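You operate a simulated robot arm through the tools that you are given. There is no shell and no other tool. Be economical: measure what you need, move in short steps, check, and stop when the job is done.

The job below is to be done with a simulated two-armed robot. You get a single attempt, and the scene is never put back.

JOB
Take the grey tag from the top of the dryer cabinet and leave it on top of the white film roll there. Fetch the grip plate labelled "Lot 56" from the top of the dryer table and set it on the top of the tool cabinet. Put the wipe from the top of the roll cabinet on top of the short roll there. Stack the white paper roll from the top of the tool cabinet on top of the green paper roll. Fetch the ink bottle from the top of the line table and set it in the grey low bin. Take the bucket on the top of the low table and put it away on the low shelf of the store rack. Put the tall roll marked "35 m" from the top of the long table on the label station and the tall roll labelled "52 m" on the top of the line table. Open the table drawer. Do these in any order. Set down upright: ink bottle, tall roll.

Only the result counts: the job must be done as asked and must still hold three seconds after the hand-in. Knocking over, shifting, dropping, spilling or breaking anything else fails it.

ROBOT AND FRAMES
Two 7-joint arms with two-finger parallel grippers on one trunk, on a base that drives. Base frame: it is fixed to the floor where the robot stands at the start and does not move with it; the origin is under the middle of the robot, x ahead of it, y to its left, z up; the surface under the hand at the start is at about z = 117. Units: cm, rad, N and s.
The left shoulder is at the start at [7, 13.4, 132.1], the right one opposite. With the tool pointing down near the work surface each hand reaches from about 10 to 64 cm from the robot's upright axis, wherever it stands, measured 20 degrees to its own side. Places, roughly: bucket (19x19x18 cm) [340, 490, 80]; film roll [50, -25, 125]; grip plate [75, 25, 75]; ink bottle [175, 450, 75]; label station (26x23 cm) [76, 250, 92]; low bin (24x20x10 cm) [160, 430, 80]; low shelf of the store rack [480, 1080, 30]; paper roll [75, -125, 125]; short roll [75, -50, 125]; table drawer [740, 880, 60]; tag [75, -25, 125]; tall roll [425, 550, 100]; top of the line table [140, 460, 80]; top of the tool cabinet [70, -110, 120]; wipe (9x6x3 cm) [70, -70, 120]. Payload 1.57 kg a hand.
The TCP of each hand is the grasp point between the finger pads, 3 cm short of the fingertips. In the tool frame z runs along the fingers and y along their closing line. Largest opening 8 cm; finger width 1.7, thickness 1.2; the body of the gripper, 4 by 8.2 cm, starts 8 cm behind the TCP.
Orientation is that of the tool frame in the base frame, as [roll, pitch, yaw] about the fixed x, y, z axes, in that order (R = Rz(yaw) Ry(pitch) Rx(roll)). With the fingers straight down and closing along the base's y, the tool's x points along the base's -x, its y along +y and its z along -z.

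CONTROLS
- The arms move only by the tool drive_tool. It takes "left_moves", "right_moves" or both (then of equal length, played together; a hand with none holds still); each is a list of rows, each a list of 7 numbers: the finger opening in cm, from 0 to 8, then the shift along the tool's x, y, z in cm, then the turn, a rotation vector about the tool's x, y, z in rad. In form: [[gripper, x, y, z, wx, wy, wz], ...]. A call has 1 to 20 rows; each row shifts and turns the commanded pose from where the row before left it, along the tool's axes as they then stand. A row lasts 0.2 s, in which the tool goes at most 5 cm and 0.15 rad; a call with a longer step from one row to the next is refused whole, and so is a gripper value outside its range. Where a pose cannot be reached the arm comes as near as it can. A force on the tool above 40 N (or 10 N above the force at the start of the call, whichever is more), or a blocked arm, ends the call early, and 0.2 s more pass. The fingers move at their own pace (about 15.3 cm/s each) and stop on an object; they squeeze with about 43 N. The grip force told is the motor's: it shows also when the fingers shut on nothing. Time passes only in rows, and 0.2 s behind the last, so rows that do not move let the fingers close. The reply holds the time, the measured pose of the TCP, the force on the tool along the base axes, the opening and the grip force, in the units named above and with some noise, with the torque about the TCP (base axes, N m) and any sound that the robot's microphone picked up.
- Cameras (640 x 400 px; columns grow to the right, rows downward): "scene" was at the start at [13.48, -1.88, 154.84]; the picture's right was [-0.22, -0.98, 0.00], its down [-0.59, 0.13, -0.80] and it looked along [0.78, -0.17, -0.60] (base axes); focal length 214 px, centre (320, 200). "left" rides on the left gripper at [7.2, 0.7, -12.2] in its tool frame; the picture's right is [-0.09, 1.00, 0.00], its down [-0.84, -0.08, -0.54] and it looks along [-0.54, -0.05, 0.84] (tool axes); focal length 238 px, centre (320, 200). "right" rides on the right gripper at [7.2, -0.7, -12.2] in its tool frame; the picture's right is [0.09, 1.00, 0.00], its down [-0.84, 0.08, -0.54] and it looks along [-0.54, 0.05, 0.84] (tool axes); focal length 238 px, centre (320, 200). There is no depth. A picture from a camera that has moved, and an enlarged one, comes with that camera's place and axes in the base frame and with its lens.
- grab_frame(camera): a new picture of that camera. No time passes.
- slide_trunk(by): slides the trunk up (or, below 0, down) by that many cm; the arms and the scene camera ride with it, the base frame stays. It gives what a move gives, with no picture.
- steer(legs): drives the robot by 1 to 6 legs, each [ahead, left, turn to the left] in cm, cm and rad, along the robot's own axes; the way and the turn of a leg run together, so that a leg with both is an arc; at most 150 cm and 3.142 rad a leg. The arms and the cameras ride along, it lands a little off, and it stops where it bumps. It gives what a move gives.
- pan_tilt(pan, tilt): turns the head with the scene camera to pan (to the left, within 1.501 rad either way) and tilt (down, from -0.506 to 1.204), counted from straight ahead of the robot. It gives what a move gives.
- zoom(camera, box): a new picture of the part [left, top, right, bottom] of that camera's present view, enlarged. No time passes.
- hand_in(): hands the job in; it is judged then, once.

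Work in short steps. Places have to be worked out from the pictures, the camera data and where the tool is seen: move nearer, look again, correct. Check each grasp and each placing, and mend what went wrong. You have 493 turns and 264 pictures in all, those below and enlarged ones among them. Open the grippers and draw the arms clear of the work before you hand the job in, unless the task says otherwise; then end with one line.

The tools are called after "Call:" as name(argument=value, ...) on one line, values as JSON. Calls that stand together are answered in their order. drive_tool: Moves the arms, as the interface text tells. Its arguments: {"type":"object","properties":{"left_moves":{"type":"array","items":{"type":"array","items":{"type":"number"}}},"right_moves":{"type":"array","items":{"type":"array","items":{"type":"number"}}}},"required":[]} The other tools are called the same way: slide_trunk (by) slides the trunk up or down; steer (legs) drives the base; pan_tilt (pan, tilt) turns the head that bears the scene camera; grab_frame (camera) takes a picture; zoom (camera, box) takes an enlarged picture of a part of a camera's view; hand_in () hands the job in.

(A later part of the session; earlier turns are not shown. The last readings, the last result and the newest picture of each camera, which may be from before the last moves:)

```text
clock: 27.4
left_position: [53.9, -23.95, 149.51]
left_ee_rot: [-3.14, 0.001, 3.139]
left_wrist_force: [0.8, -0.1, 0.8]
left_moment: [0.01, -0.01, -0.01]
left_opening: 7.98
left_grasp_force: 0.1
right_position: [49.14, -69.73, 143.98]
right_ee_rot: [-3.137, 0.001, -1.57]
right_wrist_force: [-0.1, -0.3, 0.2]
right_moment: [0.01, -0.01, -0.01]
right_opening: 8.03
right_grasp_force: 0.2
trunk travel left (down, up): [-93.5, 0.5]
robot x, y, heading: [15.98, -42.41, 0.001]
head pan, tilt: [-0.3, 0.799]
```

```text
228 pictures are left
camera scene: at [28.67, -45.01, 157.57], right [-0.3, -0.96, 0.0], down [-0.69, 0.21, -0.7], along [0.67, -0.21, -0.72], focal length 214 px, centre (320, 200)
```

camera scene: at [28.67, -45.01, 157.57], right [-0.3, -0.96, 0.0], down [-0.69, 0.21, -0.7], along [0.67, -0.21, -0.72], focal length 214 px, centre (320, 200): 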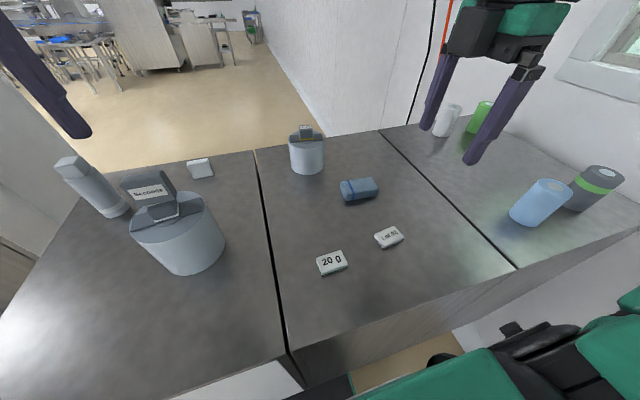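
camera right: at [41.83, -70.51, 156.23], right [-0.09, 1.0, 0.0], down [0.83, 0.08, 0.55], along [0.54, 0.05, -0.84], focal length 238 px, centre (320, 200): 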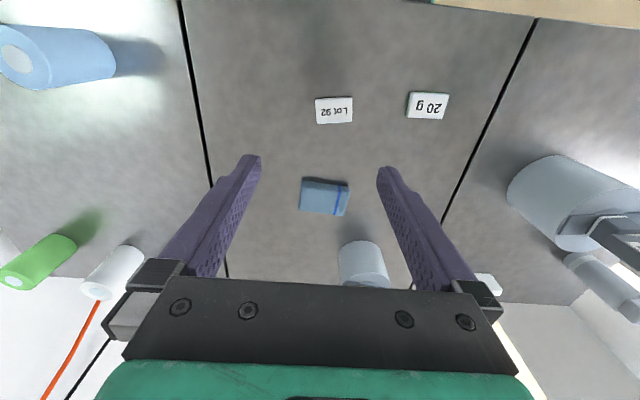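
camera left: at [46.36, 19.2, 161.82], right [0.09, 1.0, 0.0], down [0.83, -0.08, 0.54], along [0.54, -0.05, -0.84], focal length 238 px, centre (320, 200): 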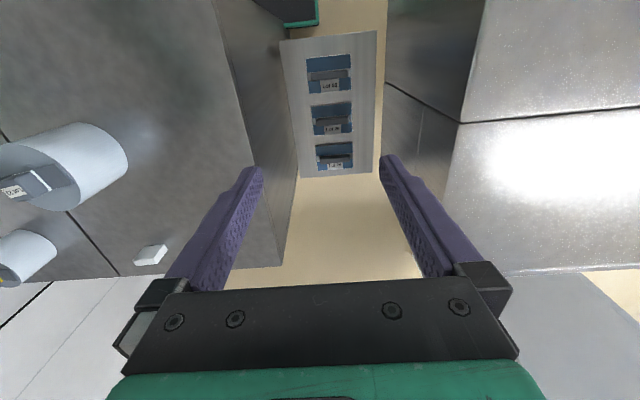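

Forward is blocked at robot x≈16, and the short roll is at x≈82, so I will need a tilted tool for far placings. First I pick the wipe at its place to turn it; move over it.

Call:
drive_tool(right_moves=[[8, 0, -4, 2, 0, 0, 0], [8, -1, -4, 3, 0, 0, 0], [8, -1, -4, 3, 0, 0, 0], [8, -1, -4, 3, 0, 0, 0], [8, 0, 0, 1, 0, 0, 0], [8, 0, 0, 0, 0, 0, 0]])

Call:
grab_frame(camera="right")

Call:
grab_frame(camera="scene")

```text
refused: row 2 steps farther than a row can; nothing moved
```

```text
227 pictures are left
camera right: at [49.77, -76.96, 156.22], right [-1.0, -0.09, 0.0], down [-0.08, 0.84, 0.54], along [-0.05, 0.54, -0.84], focal length 238 px, centre (320, 200)
```

right: 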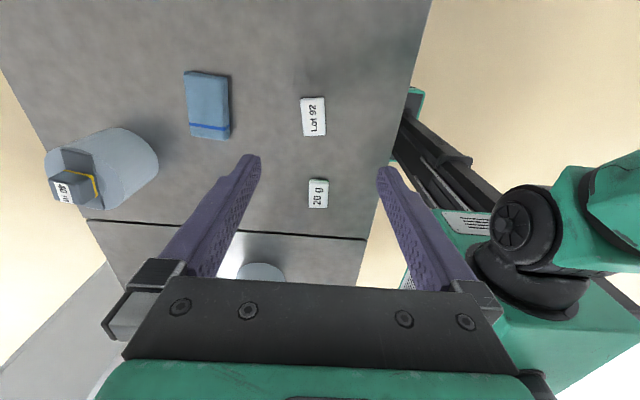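

```text
226 pictures are left
camera scene: at [28.67, -45.01, 157.57], right [-0.3, -0.96, 0.0], down [-0.69, 0.21, -0.7], along [0.67, -0.21, -0.72], focal length 214 px, centre (320, 200)
```

scene: 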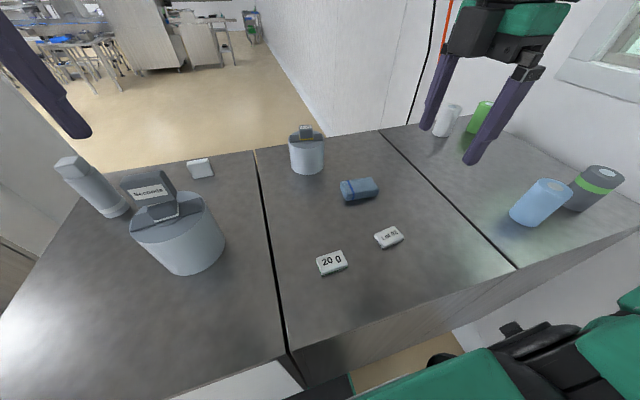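

The space behind the cabinets looks like free floor (wall is at y≈-137), so short roll and paper rolls may be reached from behind. First I'll do the grip plate from the front: back off, return left, and look around.

Call:
steer(legs=[[-15, 0, 0], [0, 45, 0]])

Call:
pan_tilt(pan=0.6, tilt=0.7)

Call:
grab_frame(camera="scene")

Call:
pan_tilt(pan=1.5, tilt=0.4)

Call:
grab_frame(camera="scene")

```text
clock: 31.1
left_position: [38.7, 21.48, 149.48]
left_ee_rot: [3.139, 0.001, -3.14]
left_wrist_force: [0.3, -0.7, -0.8]
left_moment: [0.02, 0.01, 0.01]
left_opening: 8.0
left_grasp_force: 0.0
right_position: [34.06, -24.2, 144.0]
right_ee_rot: [-3.138, 0.004, -1.568]
right_wrist_force: [-0.9, 0.0, 0.4]
right_moment: [0.04, -0.01, 0.02]
right_opening: 8.01
right_grasp_force: 0.1
trunk travel left (down, up): [-93.5, 0.5]
robot x, y, heading: [0.92, 3.01, 0.003]
head pan, tilt: [-0.3, 0.799]
```

```text
clock: 32.3
left_position: [38.67, 21.64, 149.49]
left_ee_rot: [-3.141, -0.001, -3.14]
left_wrist_force: [-0.2, 0.5, 0.0]
left_moment: [0.01, 0.01, 0.05]
left_opening: 8.01
left_grasp_force: 0.0
right_position: [34.05, -23.98, 144.12]
right_ee_rot: [-3.137, 0.003, -1.568]
right_wrist_force: [-0.2, 0.1, 1.7]
right_moment: [0.0, -0.01, -0.01]
right_opening: 8.0
right_grasp_force: 0.1
trunk travel left (down, up): [-93.5, 0.5]
robot x, y, heading: [0.63, 2.67, 0.005]
head pan, tilt: [0.6, 0.7]
```

```text
225 pictures are left
camera scene: at [12.86, 7.79, 158.4], right [0.57, -0.82, 0.0], down [-0.53, -0.37, -0.76], along [0.63, 0.43, -0.64], focal length 214 px, centre (320, 200)
```

scene: 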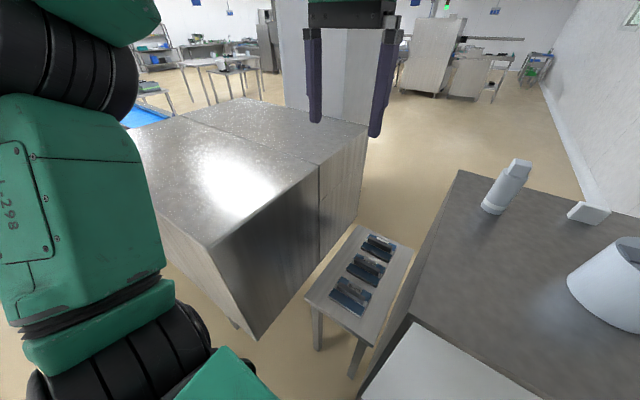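

```text
clock: 33.5
left_position: [38.62, 21.71, 149.49]
left_ee_rot: [-3.139, 0.001, -3.138]
left_wrist_force: [-0.6, 0.1, 1.1]
left_moment: [0.0, 0.03, 0.02]
left_opening: 8.01
left_grasp_force: 0.1
right_position: [34.05, -23.95, 144.09]
right_ee_rot: [-3.138, 0.002, -1.567]
right_wrist_force: [0.3, 1.1, 0.4]
right_moment: [-0.03, 0.02, 0.01]
right_opening: 8.0
right_grasp_force: 0.1
trunk travel left (down, up): [-93.5, 0.5]
robot x, y, heading: [0.97, 3.32, -0.0]
head pan, tilt: [1.499, 0.4]
```

```text
224 pictures are left
camera scene: at [6.51, 12.26, 161.08], right [1.0, -0.07, 0.0], down [-0.03, -0.39, -0.92], along [0.06, 0.92, -0.39], focal length 214 px, centre (320, 200)
```

scene: 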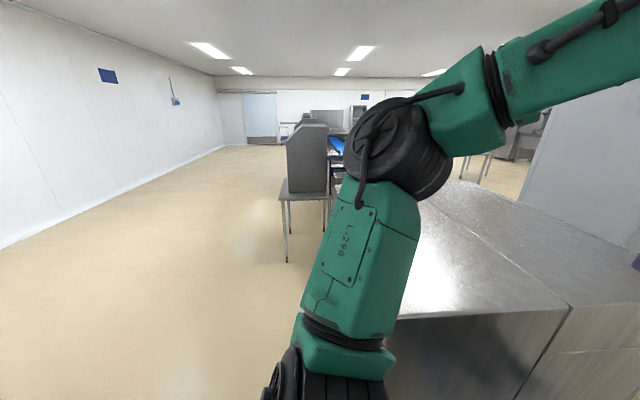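

Bar of the Lot 56 plate is near [54.3, 20.4], z≈76; corridor between cabinets is y≈3..45. I pull the right hand back, yaw the left hand by 90°, then lower the trunk.

Call:
drive_tool(left_moves=[[8, 0, 0, 0, 0, 0, 0.143], [8, 0, 0, 0, 0, 0, 0.143], [8, 0, 0, 0, 0, 0, 0.143], [8, 0, 0, 0, 0, 0, 0.143], [8, 0, 0, 0, 0, 0, 0.143], [8, 0, 0, 0, 0, 0, 0.143], [8, 0, 0, 0, 0, 0, 0.143], [8, 0, 0, 0, 0, 0, 0.143], [8, 0, 0, 0, 0, 0, 0.143], [8, 0, 0, 0, 0, 0, 0.143], [8, 0, 0, 0, 0, 0, 0.141], [8, 0, 0, 0, 0, 0, 0]], right_moves=[[8, 0, 3, 0, 0, 0, 0], [8, 0, 3, 0, 0, 0, 0], [8, 0, 3, 0, 0, 0, 0], [8, 0, 2, 0, 0, 0, 0], [8, 0, 0, 0, 0, 0, 0], [8, 0, 0, 0, 0, 0, 0], [8, 0, 0, 0, 0, 0, 0], [8, 0, 0, 0, 0, 0, 0], [8, 0, 0, 0, 0, 0, 0], [8, 0, 0, 0, 0, 0, 0], [8, 0, 0, 0, 0, 0, 0], [8, 0, 0, 0, 0, 0, 0]])

Call:
pan_tilt(pan=0.3, tilt=0.8)

Call:
grab_frame(camera="scene")

Call:
grab_frame(camera="left")

```text
clock: 36.1
left_position: [38.81, 21.73, 149.51]
left_ee_rot: [-3.141, 0.001, 1.572]
left_wrist_force: [0.3, 0.6, -0.2]
left_moment: [-0.01, 0.01, 0.01]
left_opening: 7.99
left_grasp_force: 0.1
right_position: [22.84, -23.83, 143.9]
right_ee_rot: [-3.137, 0.002, -1.568]
right_wrist_force: [-0.4, 0.5, 1.0]
right_moment: [0.0, 0.01, 0.01]
right_opening: 7.99
right_grasp_force: 0.0
trunk travel left (down, up): [-93.5, 0.5]
robot x, y, heading: [0.73, 2.75, 0.005]
head pan, tilt: [1.499, 0.4]
```

```text
clock: 37.5
left_position: [38.69, 21.82, 149.43]
left_ee_rot: [3.14, 0.0, 1.572]
left_wrist_force: [-0.1, 0.0, -0.7]
left_moment: [0.0, 0.03, -0.01]
left_opening: 7.99
left_grasp_force: 0.1
right_position: [22.92, -23.85, 143.96]
right_ee_rot: [-3.138, 0.002, -1.568]
right_wrist_force: [0.4, 0.2, 0.1]
right_moment: [-0.02, -0.01, -0.01]
right_opening: 8.0
right_grasp_force: 0.1
trunk travel left (down, up): [-93.5, 0.5]
robot x, y, heading: [0.74, 2.73, 0.001]
head pan, tilt: [0.3, 0.799]
```

```text
223 pictures are left
camera scene: at [13.56, 5.43, 157.58], right [0.3, -0.95, 0.0], down [-0.68, -0.21, -0.7], along [0.67, 0.21, -0.72], focal length 214 px, centre (320, 200)
```

scene: 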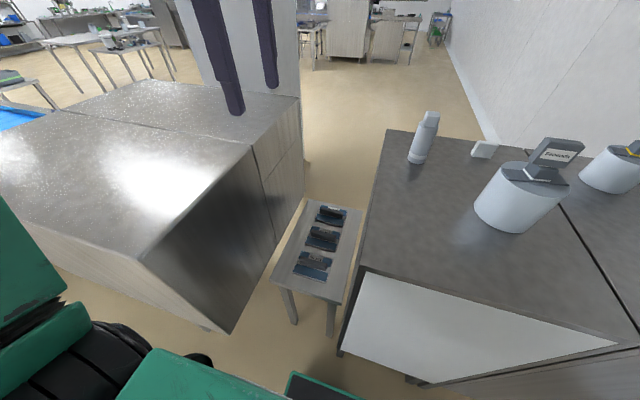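

```text
222 pictures are left
camera left: at [39.37, 28.93, 161.68], right [1.0, -0.09, 0.0], down [-0.08, -0.84, 0.54], along [-0.05, -0.54, -0.84], focal length 238 px, centre (320, 200)
```

left: 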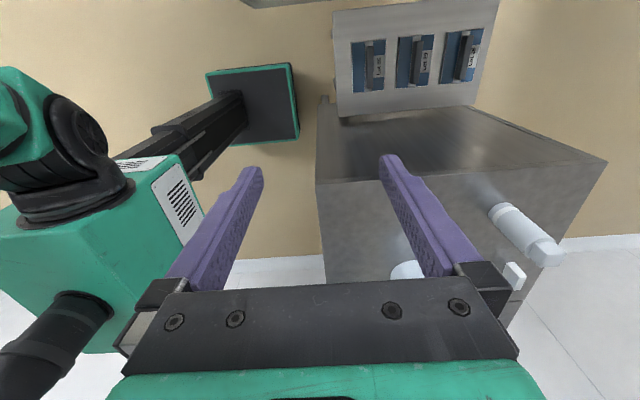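

I check where the left elbow is relative to the steel cabinet before lowering.

Call:
pan_tilt(pan=1.2, tilt=0.8)

Call:
grab_frame(camera="scene")

```text
clock: 38.7
left_position: [38.77, 21.81, 149.39]
left_ee_rot: [3.14, -0.001, 1.574]
left_wrist_force: [1.5, -0.3, -0.1]
left_moment: [0.0, -0.02, -0.01]
left_opening: 8.03
left_grasp_force: 0.0
right_position: [22.94, -23.83, 143.96]
right_ee_rot: [-3.138, 0.001, -1.566]
right_wrist_force: [0.5, 0.4, 0.4]
right_moment: [0.01, -0.01, 0.0]
right_opening: 7.98
right_grasp_force: 0.1
trunk travel left (down, up): [-93.5, 0.5]
robot x, y, heading: [0.47, 2.96, 0.005]
head pan, tilt: [1.201, 0.799]
```

```text
221 pictures are left
camera scene: at [8.76, 10.53, 157.57], right [0.93, -0.36, 0.0], down [-0.26, -0.67, -0.7], along [0.25, 0.65, -0.72], focal length 214 px, centre (320, 200)
```

scene: 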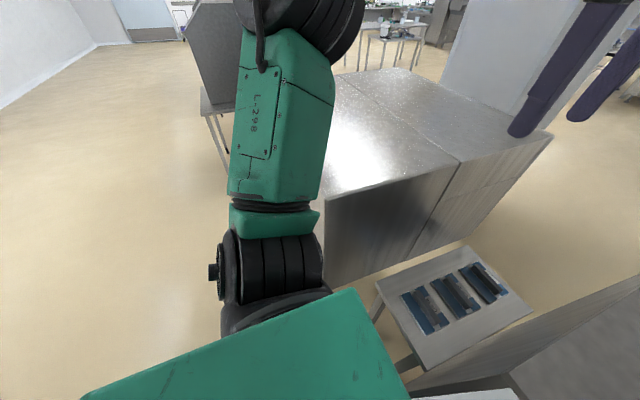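

The elbow is around [16, 39, 155], clear of the steel cabinet (x>25, y>54). Lower the trunk 35 cm.

Call:
slide_trunk(by=-35)

Call:
drive_tool(left_moves=[[8, 0, 4, 1, 0, 0, 0], [8, 0, 4, 2, 0, 0, 0], [8, 0, 4, 2, 0, 0, 0], [8, 0, 3, 2, 0, 0, 0], [8, 0, 0, 0, 0, 0, 0]])

Call:
pan_tilt(pan=0.5, tilt=0.6)

Call:
grab_frame(camera="scene")

Call:
grab_frame(camera="left")

```text
clock: 42.1
left_position: [38.71, 21.75, 114.49]
left_ee_rot: [3.141, 0.001, 1.573]
left_wrist_force: [0.5, -0.2, 0.2]
left_moment: [0.02, 0.0, 0.03]
left_opening: 8.04
left_grasp_force: 0.0
right_position: [22.93, -23.92, 109.06]
right_ee_rot: [-3.139, 0.002, -1.567]
right_wrist_force: [0.4, 0.9, 0.1]
right_moment: [0.0, -0.01, 0.01]
right_opening: 7.99
right_grasp_force: 0.0
trunk travel left (down, up): [-58.5, 35.5]
robot x, y, heading: [1.01, 3.12, 0.002]
head pan, tilt: [1.201, 0.799]
```

```text
clock: 43.3
left_position: [53.77, 21.94, 107.42]
left_ee_rot: [3.14, 0.003, 1.574]
left_wrist_force: [-0.5, 0.4, -0.9]
left_moment: [0.0, -0.02, -0.03]
left_opening: 7.98
left_grasp_force: 0.1
right_position: [22.83, -23.82, 109.06]
right_ee_rot: [-3.137, 0.0, -1.569]
right_wrist_force: [0.0, 0.7, 0.2]
right_moment: [-0.02, -0.04, -0.04]
right_opening: 8.0
right_grasp_force: 0.0
trunk travel left (down, up): [-58.5, 35.5]
robot x, y, heading: [0.9, 2.9, 0.004]
head pan, tilt: [1.201, 0.799]
```

```text
clock: 44.4
left_position: [54.05, 21.93, 107.39]
left_ee_rot: [3.14, 0.002, 1.573]
left_wrist_force: [0.6, -0.4, 1.0]
left_moment: [-0.01, 0.03, -0.02]
left_opening: 8.01
left_grasp_force: 0.1
right_position: [22.93, -23.93, 108.97]
right_ee_rot: [-3.139, 0.002, -1.568]
right_wrist_force: [-1.1, -0.1, 0.1]
right_moment: [-0.01, -0.01, 0.02]
right_opening: 8.01
right_grasp_force: 0.1
trunk travel left (down, up): [-58.5, 35.5]
robot x, y, heading: [0.63, 2.74, 0.006]
head pan, tilt: [0.499, 0.6]
```

```text
220 pictures are left
camera scene: at [13.59, 7.28, 124.26], right [0.48, -0.88, 0.0], down [-0.49, -0.27, -0.82], along [0.72, 0.4, -0.57], focal length 214 px, centre (320, 200)
```

scene: 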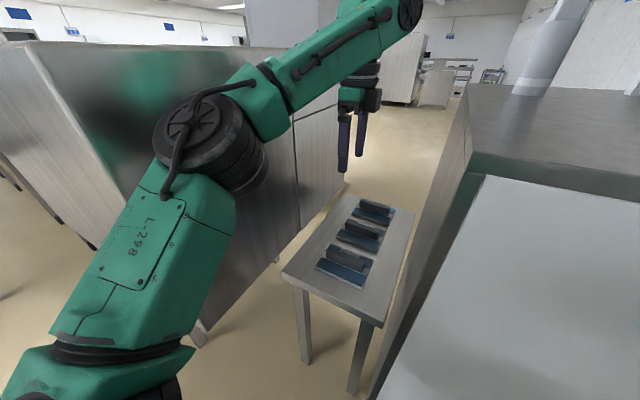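

```text
219 pictures are left
camera left: at [54.63, 29.02, 119.68], right [1.0, -0.09, 0.0], down [-0.08, -0.84, 0.54], along [-0.05, -0.54, -0.84], focal length 238 px, centre (320, 200)
```

left: 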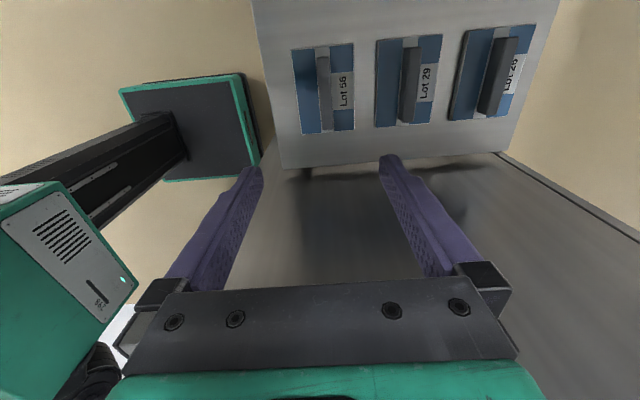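

Bar column in the left camera agrees with x≈54.7, y≈21–22. I descend to z≈93 and look again.

Call:
drive_tool(left_moves=[[8, 0, 0.5, 4, 0, 0, 0], [8, 0, 0, 4, 0, 0, 0], [8, 0, 0, 4, 0, 0, 0], [8, 0, 0, 2, 0, 0, 0], [8, 0, 0, 0, 0, 0, 0]])

Call:
grab_frame(camera="left")

Call:
grab_frame(camera="scene")

```text
clock: 45.6
left_position: [54.27, 21.13, 93.55]
left_ee_rot: [3.141, -0.006, 1.571]
left_wrist_force: [1.0, -0.9, -0.3]
left_moment: [0.0, 0.0, 0.01]
left_opening: 8.02
left_grasp_force: 0.0
right_position: [22.91, -24.34, 108.83]
right_ee_rot: [-3.137, 0.008, -1.568]
right_wrist_force: [0.7, -0.4, -0.6]
right_moment: [0.03, 0.01, 0.0]
right_opening: 7.97
right_grasp_force: 0.1
trunk travel left (down, up): [-58.5, 35.5]
robot x, y, heading: [0.73, 2.8, 0.006]
head pan, tilt: [0.499, 0.6]
```

```text
218 pictures are left
camera left: at [54.78, 28.2, 105.92], right [1.0, -0.09, 0.0], down [-0.08, -0.84, 0.54], along [-0.05, -0.54, -0.84], focal length 238 px, centre (320, 200)
```

left: 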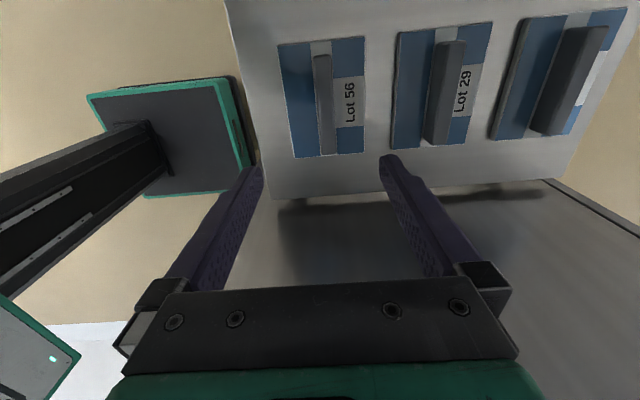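

```text
217 pictures are left
camera scene: at [13.48, 6.63, 124.31], right [0.48, -0.88, 0.0], down [-0.49, -0.27, -0.83], along [0.72, 0.4, -0.56], focal length 214 px, centre (320, 200)
```

scene: 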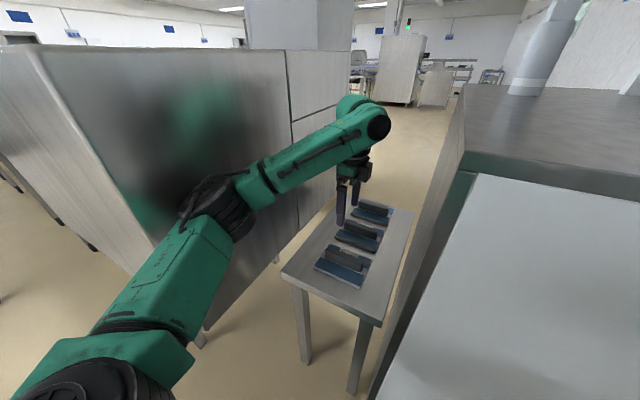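

The base seems to have swayed ~0.6 cm right and the elbow looks near the steel panel; I move the robot 7 cm right for clearance and look.

Call:
steer(legs=[[0, -7, 0]])

Call:
grab_frame(camera="scene")

Call:
grab_frame(camera="left")

```text
clock: 46.6
left_position: [54.32, 14.64, 93.57]
left_ee_rot: [-3.139, 0.0, 1.574]
left_wrist_force: [0.8, -0.5, 0.7]
left_moment: [0.04, 0.0, 0.0]
left_opening: 8.01
left_grasp_force: 0.1
right_position: [23.14, -30.92, 108.9]
right_ee_rot: [-3.137, 0.003, -1.567]
right_wrist_force: [0.1, 0.3, -0.2]
right_moment: [0.05, 0.02, 0.04]
right_opening: 7.99
right_grasp_force: 0.0
trunk travel left (down, up): [-58.5, 35.5]
robot x, y, heading: [0.88, -4.41, 0.006]
head pan, tilt: [0.499, 0.6]
```

```text
216 pictures are left
camera scene: at [13.64, 0.22, 124.26], right [0.48, -0.88, 0.0], down [-0.49, -0.27, -0.83], along [0.72, 0.4, -0.56], focal length 214 px, centre (320, 200)
```

scene: 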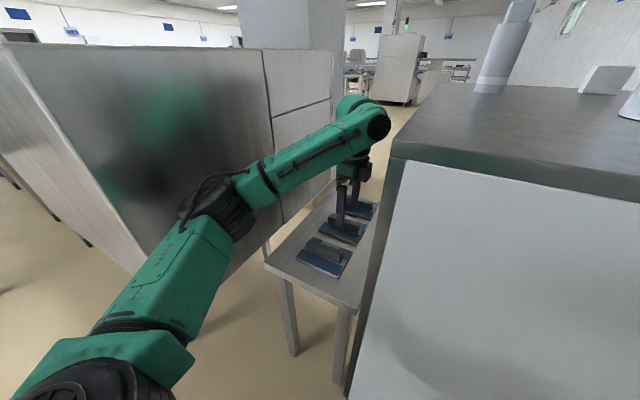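

```text
215 pictures are left
camera left: at [54.9, 21.79, 105.71], right [1.0, -0.09, 0.0], down [-0.08, -0.84, 0.54], along [-0.05, -0.54, -0.84], focal length 238 px, centre (320, 200)
```

left: 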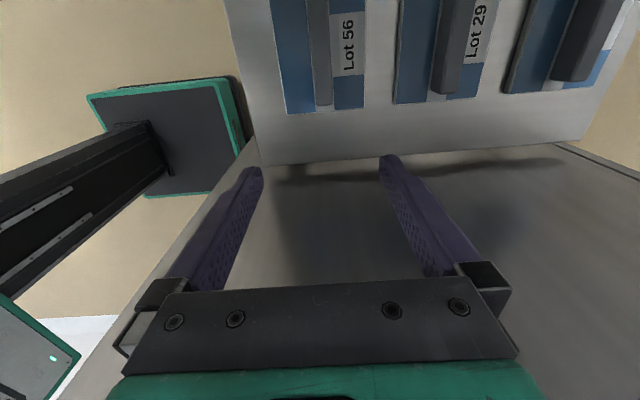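

Bar centre at about [54.8, 21.7], top ≈76.5. Move over it and down to z≈82 and recheck.

Call:
drive_tool(left_moves=[[8, 3.5, 0.3, 2, 0, 0, 0], [8, 3.5, 0.2, 2, 0, 0, 0], [8, 0, 0, 4, 0, 0, 0], [8, 0, 0, 3, 0, 0, 0], [8, 0, 0, 0, 0, 0, 0]])

Call:
grab_frame(camera="left")

Call:
zoom(camera="scene", box=[240, 130, 400, 300])

```text
clock: 47.8
left_position: [54.67, 21.72, 82.48]
left_ee_rot: [3.141, 0.0, 1.576]
left_wrist_force: [0.2, -0.3, -1.4]
left_moment: [0.0, 0.02, -0.01]
left_opening: 8.01
left_grasp_force: 0.0
right_position: [22.96, -30.87, 108.96]
right_ee_rot: [-3.138, 0.003, -1.568]
right_wrist_force: [0.6, 0.5, 0.9]
right_moment: [0.02, 0.0, -0.02]
right_opening: 7.98
right_grasp_force: 0.0
trunk travel left (down, up): [-58.5, 35.5]
robot x, y, heading: [0.66, -3.97, 0.006]
head pan, tilt: [0.499, 0.6]
```

```text
214 pictures are left
camera left: at [55.3, 28.94, 94.75], right [1.0, -0.09, 0.0], down [-0.08, -0.84, 0.54], along [-0.05, -0.54, -0.84], focal length 238 px, centre (320, 200)
```

left: 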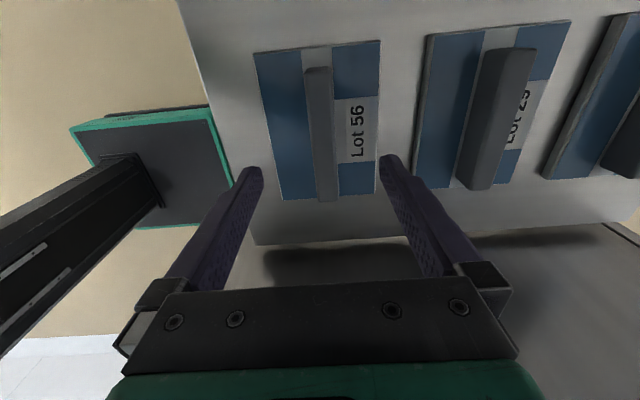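

```text
2.35 times, centred on (320, 215) of scene
camera zoom: at [13.61, 0.18, 124.27], right [0.48, -0.88, 0.0], down [-0.49, -0.27, -0.83], along [0.72, 0.4, -0.56], focal length 505 px, centre (320, 165)
```

zoom: 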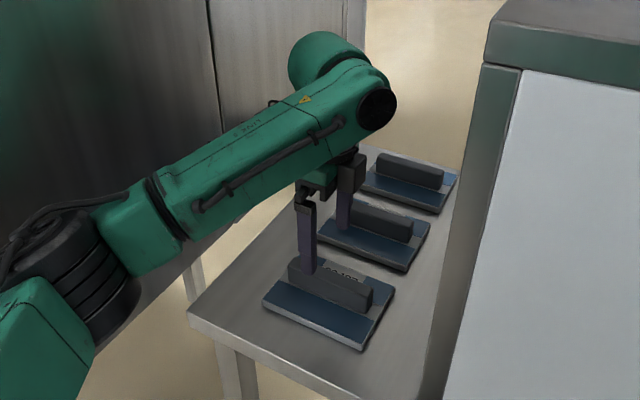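

Adjust by (+0.3, +0.5) and descend to z≈77.5 while watching force.

Call:
drive_tool(left_moves=[[8, 0.5, 0.3, 2, 0, 0, 0], [8, 0, 0, 2, 0, 0, 0], [8, 0, 0, 1, 0, 0, 0], [8, 0, 0, 0, 0, 0, 0]])

Call:
grab_frame(camera="left")

Call:
zoom(camera="scene", box=[280, 200, 380, 280])

```text
clock: 48.8
left_position: [54.88, 22.14, 77.44]
left_ee_rot: [3.14, 0.001, 1.573]
left_wrist_force: [0.1, 0.6, 0.5]
left_moment: [-0.01, 0.0, -0.02]
left_opening: 7.99
left_grasp_force: 0.1
right_position: [22.95, -30.77, 108.97]
right_ee_rot: [-3.139, 0.0, -1.566]
right_wrist_force: [0.0, 0.4, 0.1]
right_moment: [-0.03, 0.0, 0.01]
right_opening: 7.99
right_grasp_force: 0.0
trunk travel left (down, up): [-58.5, 35.5]
robot x, y, heading: [1.09, -4.03, 0.002]
head pan, tilt: [0.499, 0.6]
```

```text
212 pictures are left
camera left: at [55.58, 29.3, 89.62], right [1.0, -0.09, 0.0], down [-0.07, -0.84, 0.54], along [-0.05, -0.54, -0.84], focal length 238 px, centre (320, 200)
```

left: 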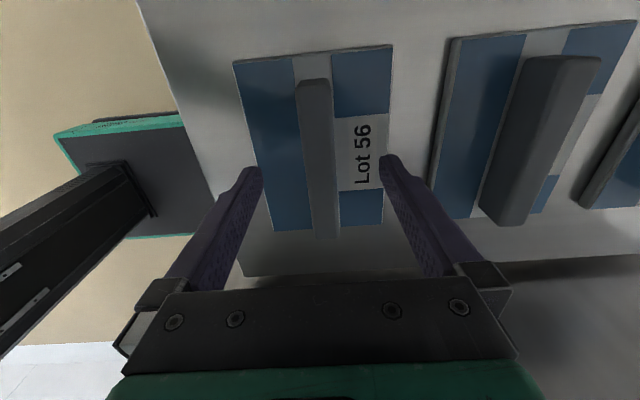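

```text
5.00 times, centred on (330, 240) of scene
camera zoom: at [13.63, 0.22, 124.26], right [0.48, -0.88, 0.0], down [-0.49, -0.27, -0.83], along [0.72, 0.4, -0.56], focal length 1072 px, centre (270, 0)
```

zoom: 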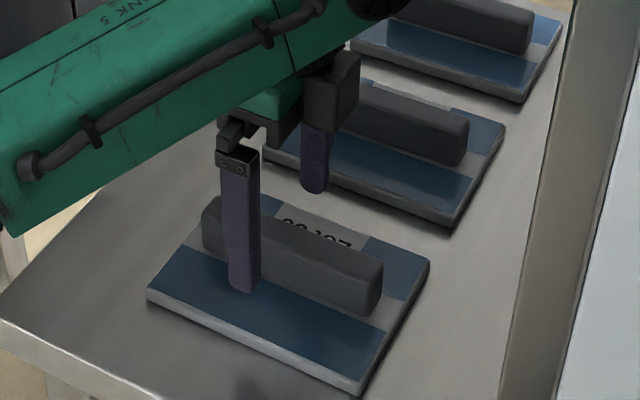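

Tips are about 1 cm above the plate; shift 0.6 right and go down 1.2 more, then close.

Call:
drive_tool(left_moves=[[8, -0.6, 0, 0.6, 0, 0, 0], [8, 0, 0, 0.6, 0, 0, 0], [8, 0, 0, 0, 0, 0, 0]])

Call:
zoom(camera="scene", box=[280, 200, 380, 280])

```text
clock: 49.6
left_position: [54.95, 21.53, 76.27]
left_ee_rot: [3.142, 0.002, 1.573]
left_wrist_force: [-0.3, 0.1, -0.1]
left_moment: [0.0, 0.02, 0.01]
left_opening: 7.97
left_grasp_force: 0.1
right_position: [23.06, -30.8, 108.92]
right_ee_rot: [-3.138, 0.0, -1.568]
right_wrist_force: [0.3, 0.2, -0.3]
right_moment: [0.01, -0.01, -0.02]
right_opening: 8.0
right_grasp_force: 0.1
trunk travel left (down, up): [-58.5, 35.5]
robot x, y, heading: [0.76, -4.08, 0.004]
head pan, tilt: [0.499, 0.6]
```

```text
5.00 times, centred on (330, 240) of scene
camera zoom: at [13.63, 0.23, 124.26], right [0.48, -0.88, 0.0], down [-0.49, -0.27, -0.83], along [0.72, 0.4, -0.56], focal length 1072 px, centre (270, 0)
```

zoom: 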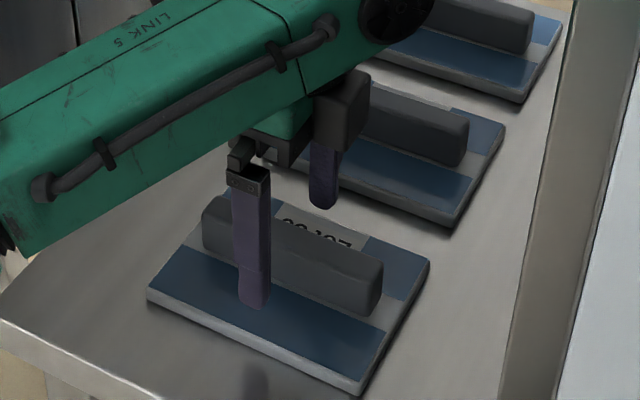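

Close on the bar.

Call:
drive_tool(left_moves=[[4, 0, 0, 0, 0, 0, 0], [1, 0, 0, 0, 0, 0, 0], [1, 0, 0, 0, 0, 0, 0], [1, 0, 0, 0, 0, 0, 0]])

Call:
zoom(camera="scene", box=[280, 200, 380, 280])

```text
clock: 50.6
left_position: [54.98, 21.56, 76.33]
left_ee_rot: [3.141, 0.002, 1.573]
left_wrist_force: [-0.3, -0.8, -1.0]
left_moment: [-0.07, 0.01, -0.04]
left_opening: 2.16
left_grasp_force: 34.6
right_position: [23.01, -30.81, 108.92]
right_ee_rot: [-3.139, -0.001, -1.567]
right_wrist_force: [-0.3, -0.2, 0.5]
right_moment: [-0.02, -0.03, -0.01]
right_opening: 7.99
right_grasp_force: 0.1
trunk travel left (down, up): [-58.5, 35.5]
robot x, y, heading: [0.64, -3.78, 0.005]
head pan, tilt: [0.499, 0.6]
```

```text
5.00 times, centred on (330, 240) of scene
camera zoom: at [13.64, 0.23, 124.26], right [0.48, -0.88, 0.0], down [-0.49, -0.27, -0.82], along [0.72, 0.4, -0.57], focal length 1072 px, centre (270, 0)
```

zoom: 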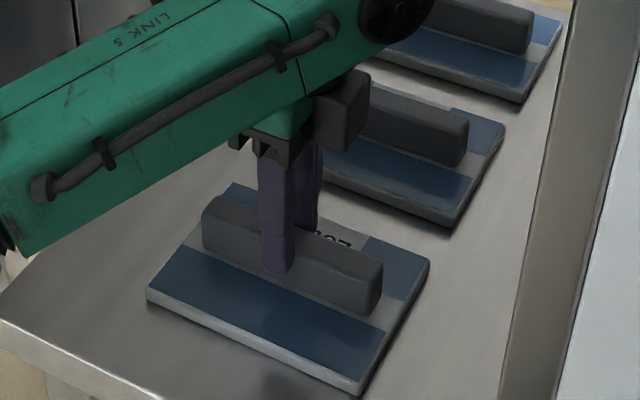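

Bar held (2.16 cm). Lift straight up in steps and check the load.

Call:
drive_tool(left_moves=[[1, 0, 0, -1, 0, 0, 0], [1, 0, 0, -2, 0, 0, 0], [1, 0, 0, -3, 0, 0, 0], [1, 0, 0, -4, 0, 0, 0], [1, 0, 0, -4, 0, 0, 0], [1, 0, 0, -4, 0, 0, 0], [1, 0, 0, 0, 0, 0, 0]])

Call:
grab_frame(camera="left")

```text
clock: 52.2
left_position: [55.42, 21.37, 94.06]
left_ee_rot: [-3.14, 0.003, 1.574]
left_wrist_force: [0.8, -0.4, -2.2]
left_moment: [0.02, 0.01, 0.0]
left_opening: 2.15
left_grasp_force: 34.0
right_position: [23.07, -30.68, 108.98]
right_ee_rot: [-3.14, 0.0, -1.566]
right_wrist_force: [-0.2, 0.0, 0.7]
right_moment: [0.01, 0.04, -0.01]
right_opening: 7.99
right_grasp_force: 0.1
trunk travel left (down, up): [-58.5, 35.5]
robot x, y, heading: [0.46, -3.94, 0.004]
head pan, tilt: [0.499, 0.6]
```

```text
208 pictures are left
camera left: at [56.09, 28.6, 106.3], right [1.0, -0.09, 0.0], down [-0.07, -0.84, 0.54], along [-0.05, -0.54, -0.84], focal length 238 px, centre (320, 200)
```

left: 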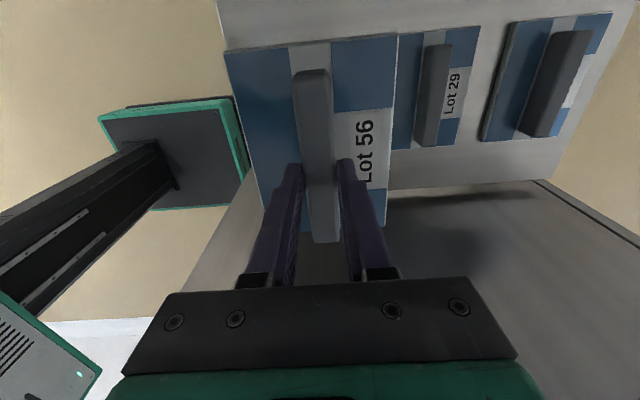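

The plate is up. Raise the trunk 35 cm and lift further.

Call:
slide_trunk(by=35)

Call:
drive_tool(left_moves=[[1, 0, -3, -3, 0, 0, 0], [1, 0, -3, -3, 0, 0, 0], [1, 0, -3, -3, 0, 0, 0], [1, 0, -3, -3, 0, 0, 0], [1, 0, -3, -2, 0, 0, 0], [1, 0, -3, 0, 0, 0, 0], [1, 0, 0, 0, 0, 0, 0]])

Call:
pan_tilt(pan=-0.6, tilt=0.7)

Call:
grab_frame(camera="scene")

```text
clock: 55.6
left_position: [55.31, 21.52, 129.18]
left_ee_rot: [-3.142, 0.0, 1.573]
left_wrist_force: [0.3, -0.4, -1.8]
left_moment: [0.0, 0.02, -0.01]
left_opening: 2.15
left_grasp_force: 34.5
right_position: [22.96, -31.0, 143.93]
right_ee_rot: [-3.138, -0.001, -1.567]
right_wrist_force: [0.4, 0.7, -0.1]
right_moment: [-0.01, 0.01, 0.0]
right_opening: 7.99
right_grasp_force: 0.1
trunk travel left (down, up): [-93.5, 0.5]
robot x, y, heading: [1.03, -3.85, 0.005]
head pan, tilt: [0.499, 0.6]
```

```text
clock: 57.2
left_position: [37.54, 21.48, 143.04]
left_ee_rot: [-3.141, 0.002, 1.573]
left_wrist_force: [0.3, 0.7, -1.9]
left_moment: [-0.01, 0.0, 0.01]
left_opening: 2.15
left_grasp_force: 34.7
right_position: [23.04, -30.86, 143.96]
right_ee_rot: [-3.136, 0.0, -1.568]
right_wrist_force: [-1.0, 0.5, -0.4]
right_moment: [-0.02, 0.0, 0.02]
right_opening: 7.99
right_grasp_force: 0.0
trunk travel left (down, up): [-93.5, 0.5]
robot x, y, heading: [1.02, -4.0, 0.004]
head pan, tilt: [0.499, 0.6]
```

```text
clock: 58.5
left_position: [37.46, 21.45, 143.03]
left_ee_rot: [3.141, 0.004, 1.573]
left_wrist_force: [0.2, 0.3, -1.4]
left_moment: [-0.02, 0.01, -0.04]
left_opening: 2.15
left_grasp_force: 34.7
right_position: [22.97, -30.88, 144.02]
right_ee_rot: [-3.139, -0.001, -1.567]
right_wrist_force: [0.4, 0.2, -0.4]
right_moment: [-0.01, 0.0, 0.03]
right_opening: 7.97
right_grasp_force: 0.0
trunk travel left (down, up): [-93.5, 0.5]
robot x, y, heading: [1.29, -4.02, 0.003]
head pan, tilt: [-0.6, 0.7]
```

```text
207 pictures are left
camera scene: at [12.97, -8.76, 158.4], right [-0.56, -0.83, 0.0], down [-0.53, 0.36, -0.76], along [0.63, -0.43, -0.64], focal length 214 px, centre (320, 200)
```

scene: 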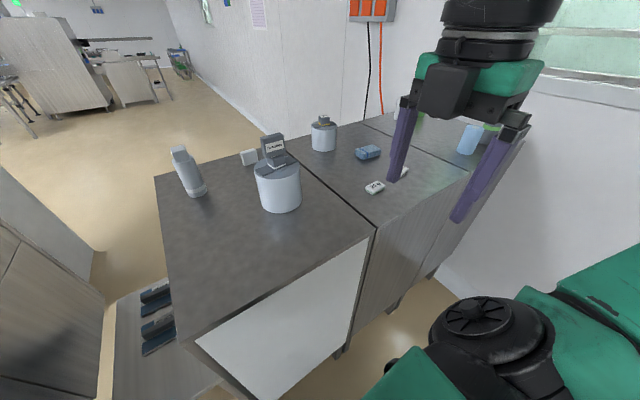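

The plate is held safely high. I drive right 90 cm along the cabinets (front clear, wall at y≈-150), then look.

Call:
steer(legs=[[0, -88, 0]])

Call:
pan_tilt(pan=-0.2, tilt=0.6)

Call:
grab_frame(camera="scene")

Call:
pan_tilt(pan=-1.3, tilt=0.6)

Call:
grab_frame(camera="scene")

```text
clock: 63.2
left_position: [37.62, -67.12, 142.94]
left_ee_rot: [3.141, 0.002, 1.558]
left_wrist_force: [0.8, 0.3, -2.9]
left_moment: [-0.03, 0.01, -0.03]
left_opening: 2.15
left_grasp_force: 34.5
right_position: [22.31, -118.98, 144.07]
right_ee_rot: [-3.138, 0.001, -1.582]
right_wrist_force: [-0.2, 0.4, 0.5]
right_moment: [0.01, -0.02, 0.0]
right_opening: 7.99
right_grasp_force: 0.2
trunk travel left (down, up): [-93.5, 0.5]
robot x, y, heading: [0.71, -92.23, -0.002]
head pan, tilt: [-0.6, 0.7]
```

```text
clock: 64.1
left_position: [37.57, -67.13, 143.09]
left_ee_rot: [3.141, 0.002, 1.559]
left_wrist_force: [0.2, 0.5, -1.0]
left_moment: [-0.02, 0.0, -0.01]
left_opening: 2.13
left_grasp_force: 34.7
right_position: [22.19, -119.14, 143.87]
right_ee_rot: [-3.14, 0.0, -1.583]
right_wrist_force: [-0.4, -0.2, 0.7]
right_moment: [0.02, -0.01, -0.01]
right_opening: 8.03
right_grasp_force: 0.0
trunk travel left (down, up): [-93.5, 0.5]
robot x, y, heading: [0.45, -92.02, -0.01]
head pan, tilt: [-0.201, 0.6]
```

```text
206 pictures are left
camera scene: at [14.28, -93.94, 159.25], right [-0.21, -0.98, 0.0], down [-0.55, 0.12, -0.82], along [0.81, -0.17, -0.57], focal length 214 px, centre (320, 200)
```

scene: 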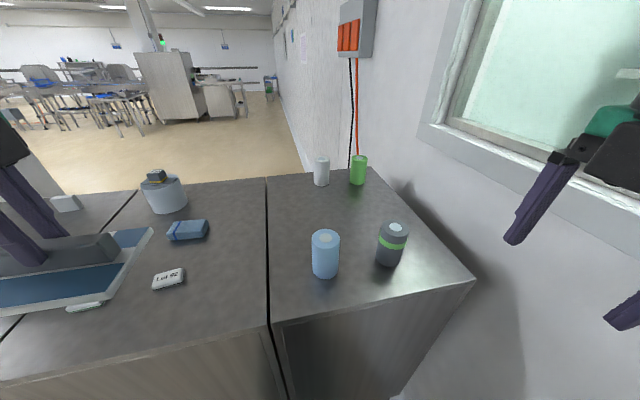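

```text
clock: 65.4
left_position: [37.65, -67.09, 143.03]
left_ee_rot: [-3.141, 0.002, 1.558]
left_wrist_force: [0.3, 0.6, -2.1]
left_moment: [-0.02, -0.02, -0.02]
left_opening: 2.18
left_grasp_force: 34.9
right_position: [22.41, -119.14, 143.94]
right_ee_rot: [-3.138, 0.0, -1.582]
right_wrist_force: [-0.3, -0.6, 0.9]
right_moment: [-0.01, 0.01, -0.01]
right_opening: 7.99
right_grasp_force: 0.1
trunk travel left (down, up): [-93.5, 0.5]
robot x, y, heading: [0.71, -91.85, -0.009]
head pan, tilt: [-1.3, 0.6]
```

```text
205 pictures are left
camera scene: at [7.92, -100.59, 159.26], right [-0.97, -0.26, 0.0], down [-0.15, 0.55, -0.83], along [0.21, -0.8, -0.56], focal length 214 px, centre (320, 200)
```

scene: 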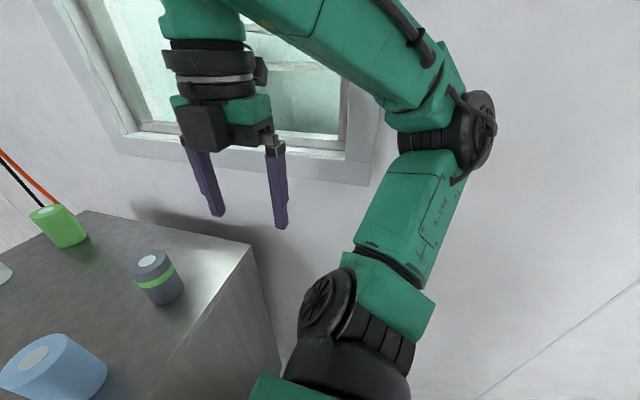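

Elbow is clear of the wall. Tool cabinet free spot: plate centre at [65, -103] (blue roll at [45–50,-101], white roll [85,-109]). Drive forward 14 cm.

Call:
steer(legs=[[13, 0, 0.01]])

Call:
drive_tool(left_moves=[[1, -4, 0, 0, 0, 0, 0], [1, -4, 0, 0, 0, 0, 0], [1, -4, 0, 1, 0, 0, 0], [1, -4, 0, 1, 0, 0, 0], [1, -4, 1, 1, 0, 0, 0], [1, -4, 2, 1, 0, 0, 0], [1, -4, 2, 1, 0, 0, 0], [1, -4, 2, 1, 0, 0, 0], [1, -3, 2, 0, 0, 0, 0], [1, 0, 2, 0, 0, 0, 0], [1, 0, 2, 0, 0, 0, 0], [1, 0, 0, 0, 0, 0, 0]])

Call:
pan_tilt(pan=-0.2, tilt=0.8)

Call:
grab_frame(camera="scene")

Call:
grab_frame(camera="left")

```text
clock: 66.7
left_position: [49.75, -66.82, 143.33]
left_ee_rot: [3.136, 0.002, 1.57]
left_wrist_force: [-0.4, -0.4, -2.1]
left_moment: [-0.01, -0.04, 0.0]
left_opening: 2.15
left_grasp_force: 34.8
right_position: [35.07, -118.99, 144.07]
right_ee_rot: [-3.134, 0.0, -1.571]
right_wrist_force: [0.3, -0.5, 0.4]
right_moment: [0.0, 0.0, 0.0]
right_opening: 8.01
right_grasp_force: 0.0
trunk travel left (down, up): [-93.5, 0.5]
robot x, y, heading: [13.64, -92.5, -0.002]
head pan, tilt: [-1.3, 0.6]
```

```text
clock: 69.3
left_position: [62.25, -101.39, 136.45]
left_ee_rot: [3.139, 0.005, 1.571]
left_wrist_force: [-0.6, 0.2, -2.1]
left_moment: [0.01, 0.01, 0.0]
left_opening: 2.14
left_grasp_force: 34.5
left hand out of reach, approached as far as the arm can: row 11
right_position: [35.73, -119.1, 144.03]
right_ee_rot: [-3.138, 0.003, -1.571]
right_wrist_force: [0.2, 0.3, -0.2]
right_moment: [0.0, -0.01, 0.02]
right_opening: 7.98
right_grasp_force: 0.0
trunk travel left (down, up): [-93.5, 0.5]
robot x, y, heading: [13.52, -91.88, -0.0]
head pan, tilt: [-1.3, 0.6]
```

```text
clock: 70.6
left_position: [62.17, -101.53, 136.42]
left_ee_rot: [3.139, 0.004, 1.572]
left_wrist_force: [-0.4, -0.4, -3.0]
left_moment: [0.0, 0.0, -0.04]
left_opening: 2.15
left_grasp_force: 35.1
right_position: [35.79, -119.05, 143.89]
right_ee_rot: [-3.138, -0.001, -1.571]
right_wrist_force: [0.1, -0.3, -0.9]
right_moment: [0.01, 0.03, 0.02]
right_opening: 8.02
right_grasp_force: 0.0
trunk travel left (down, up): [-93.5, 0.5]
robot x, y, heading: [13.99, -92.44, -0.002]
head pan, tilt: [-0.201, 0.799]
```

```text
204 pictures are left
camera scene: at [26.64, -93.75, 157.57], right [-0.2, -0.98, 0.0], down [-0.7, 0.14, -0.7], along [0.68, -0.14, -0.72], focal length 214 px, centre (320, 200)
```

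scene: 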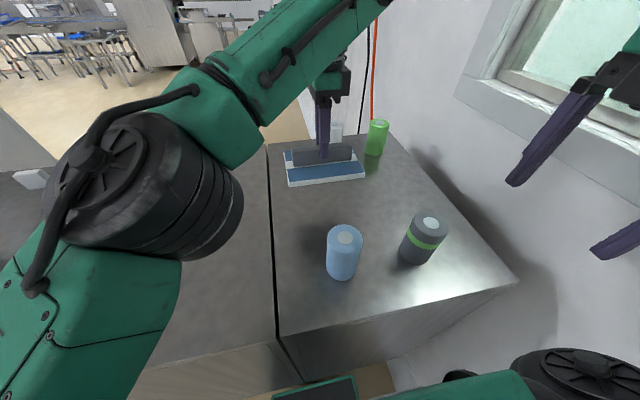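

```text
203 pictures are left
camera left: at [62.81, -94.32, 148.64], right [1.0, -0.09, 0.0], down [-0.08, -0.83, 0.54], along [-0.05, -0.54, -0.84], focal length 238 px, centre (320, 200)
```

left: 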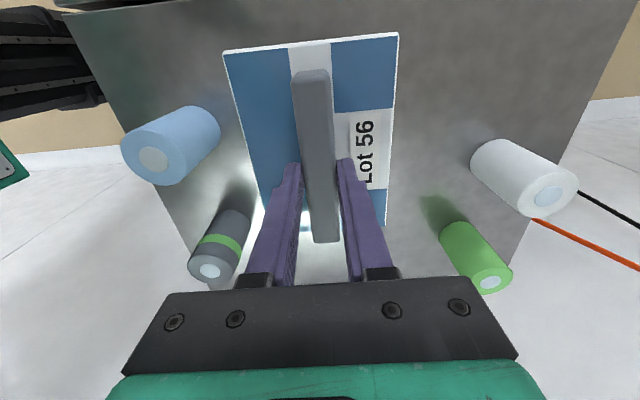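

Good clear spot. Shift 2 cm right and lower to TCP ≈123.

Call:
drive_tool(left_moves=[[1, -2, 0, 2, 0, 0, 0], [1, 0, 0, 4, 0, 0, 0], [1, 0, 0, 4, 0, 0, 0], [1, 0, 0, 3, 0, 0, 0], [1, 0, 0, 0, 0, 0, 0]])

Call:
zoom(camera="scene", box=[250, 100, 410, 220])

```text
clock: 71.8
left_position: [61.71, -103.14, 123.81]
left_ee_rot: [3.141, 0.003, 1.568]
left_wrist_force: [0.0, 1.1, -2.1]
left_moment: [0.0, -0.03, 0.01]
left_opening: 2.16
left_grasp_force: 34.9
left hand out of reach, approached as far as the arm can: row 1
right_position: [35.64, -119.11, 143.89]
right_ee_rot: [-3.137, 0.002, -1.569]
right_wrist_force: [-0.4, -0.5, 0.2]
right_moment: [0.03, -0.01, -0.02]
right_opening: 8.0
right_grasp_force: 0.0
trunk travel left (down, up): [-93.5, 0.5]
robot x, y, heading: [13.45, -92.37, -0.003]
head pan, tilt: [-0.201, 0.799]
```

```text
3.33 times, centred on (330, 160) of scene
camera zoom: at [26.59, -93.78, 157.57], right [-0.2, -0.98, 0.0], down [-0.7, 0.14, -0.7], along [0.68, -0.14, -0.72], focal length 715 px, centre (287, 333)
```

zoom: 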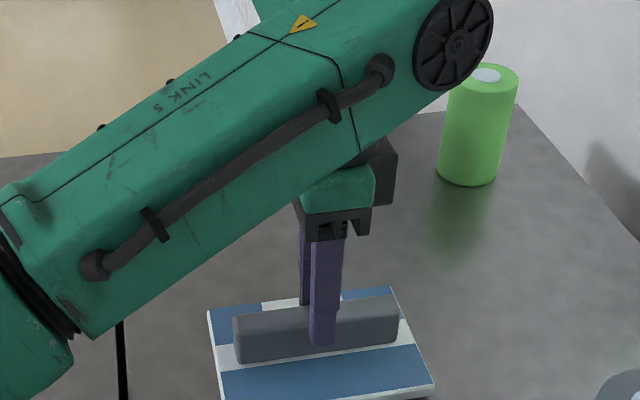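

Lower in small steps to contact.

Call:
drive_tool(left_moves=[[1, 0, 0, 0.8, 0, 0, 0], [1, 0, 0, 0.5, 0, 0, 0], [1, 0, 0, 0.4, 0, 0, 0], [1, 0, 0, 0.3, 0, 0, 0], [1, 0, 0, 0, 0, 0, 0]])

```text
clock: 73.0
left_position: [61.5, -102.97, 121.8]
left_ee_rot: [3.135, 0.002, 1.57]
left_wrist_force: [0.3, 1.3, 21.3]
left_moment: [0.65, 0.28, -0.04]
left_opening: 2.14
left_grasp_force: 34.3
right_position: [35.3, -118.93, 144.15]
right_ee_rot: [-3.135, -0.001, -1.57]
right_wrist_force: [0.3, 0.4, 0.4]
right_moment: [0.04, -0.01, 0.01]
right_opening: 7.97
right_grasp_force: 0.0
trunk travel left (down, up): [-93.5, 0.5]
robot x, y, heading: [13.33, -91.84, 0.002]
head pan, tilt: [-0.201, 0.799]
```

Contact at 121.8 with 21 N. Open the fingers and lift.

Call:
drive_tool(left_moves=[[1, 0, 0, -0.1, 0, 0, 0], [5, 0, 0, 0, 0, 0, 0], [5, 0, 0, 0, 0, 0, 0], [5, 0, 0, -2, 0, 0, 0], [5, 0, 0, -4, 0, 0, 0], [6, 0, 0, -4, 0, 0, 0], [6, 0, -1, -4, 0, 0, 0], [6, 3, -3, -2, 0, 0, 0], [6, 3, -3, 0, 0, 0, 0]])

Call:
grab_frame(camera="scene")

Call:
grab_frame(camera="left")

```text
clock: 75.0
left_position: [55.1, -96.45, 137.56]
left_ee_rot: [-3.142, 0.005, 1.571]
left_wrist_force: [-0.4, 0.7, -0.2]
left_moment: [-0.02, 0.02, 0.01]
left_opening: 5.99
left_grasp_force: 0.1
right_position: [35.61, -118.52, 144.04]
right_ee_rot: [-3.136, -0.005, -1.57]
right_wrist_force: [0.1, 0.0, 0.0]
right_moment: [-0.06, 0.02, 0.02]
right_opening: 7.99
right_grasp_force: 0.0
trunk travel left (down, up): [-93.5, 0.5]
robot x, y, heading: [13.69, -92.16, -0.003]
head pan, tilt: [-0.201, 0.799]
```

```text
201 pictures are left
camera scene: at [26.57, -93.16, 157.58], right [-0.2, -0.98, 0.0], down [-0.7, 0.14, -0.7], along [0.68, -0.14, -0.72], focal length 214 px, centre (320, 200)
```

scene: 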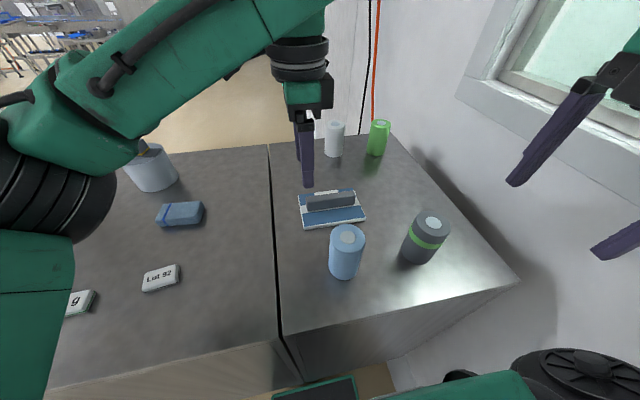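

```text
200 pictures are left
camera left: at [55.83, -89.33, 149.82], right [1.0, -0.09, 0.0], down [-0.08, -0.83, 0.55], along [-0.05, -0.54, -0.84], focal length 238 px, centre (320, 200)
```

left: 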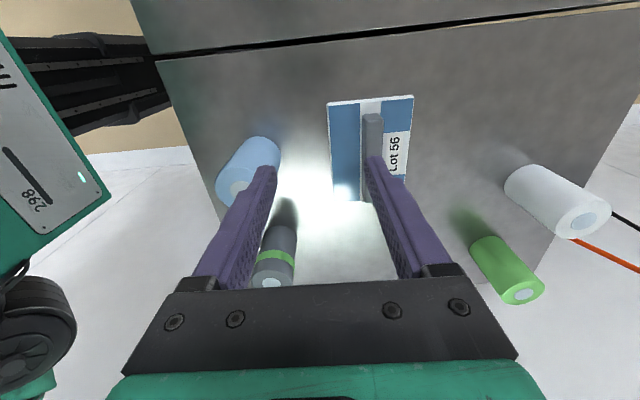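

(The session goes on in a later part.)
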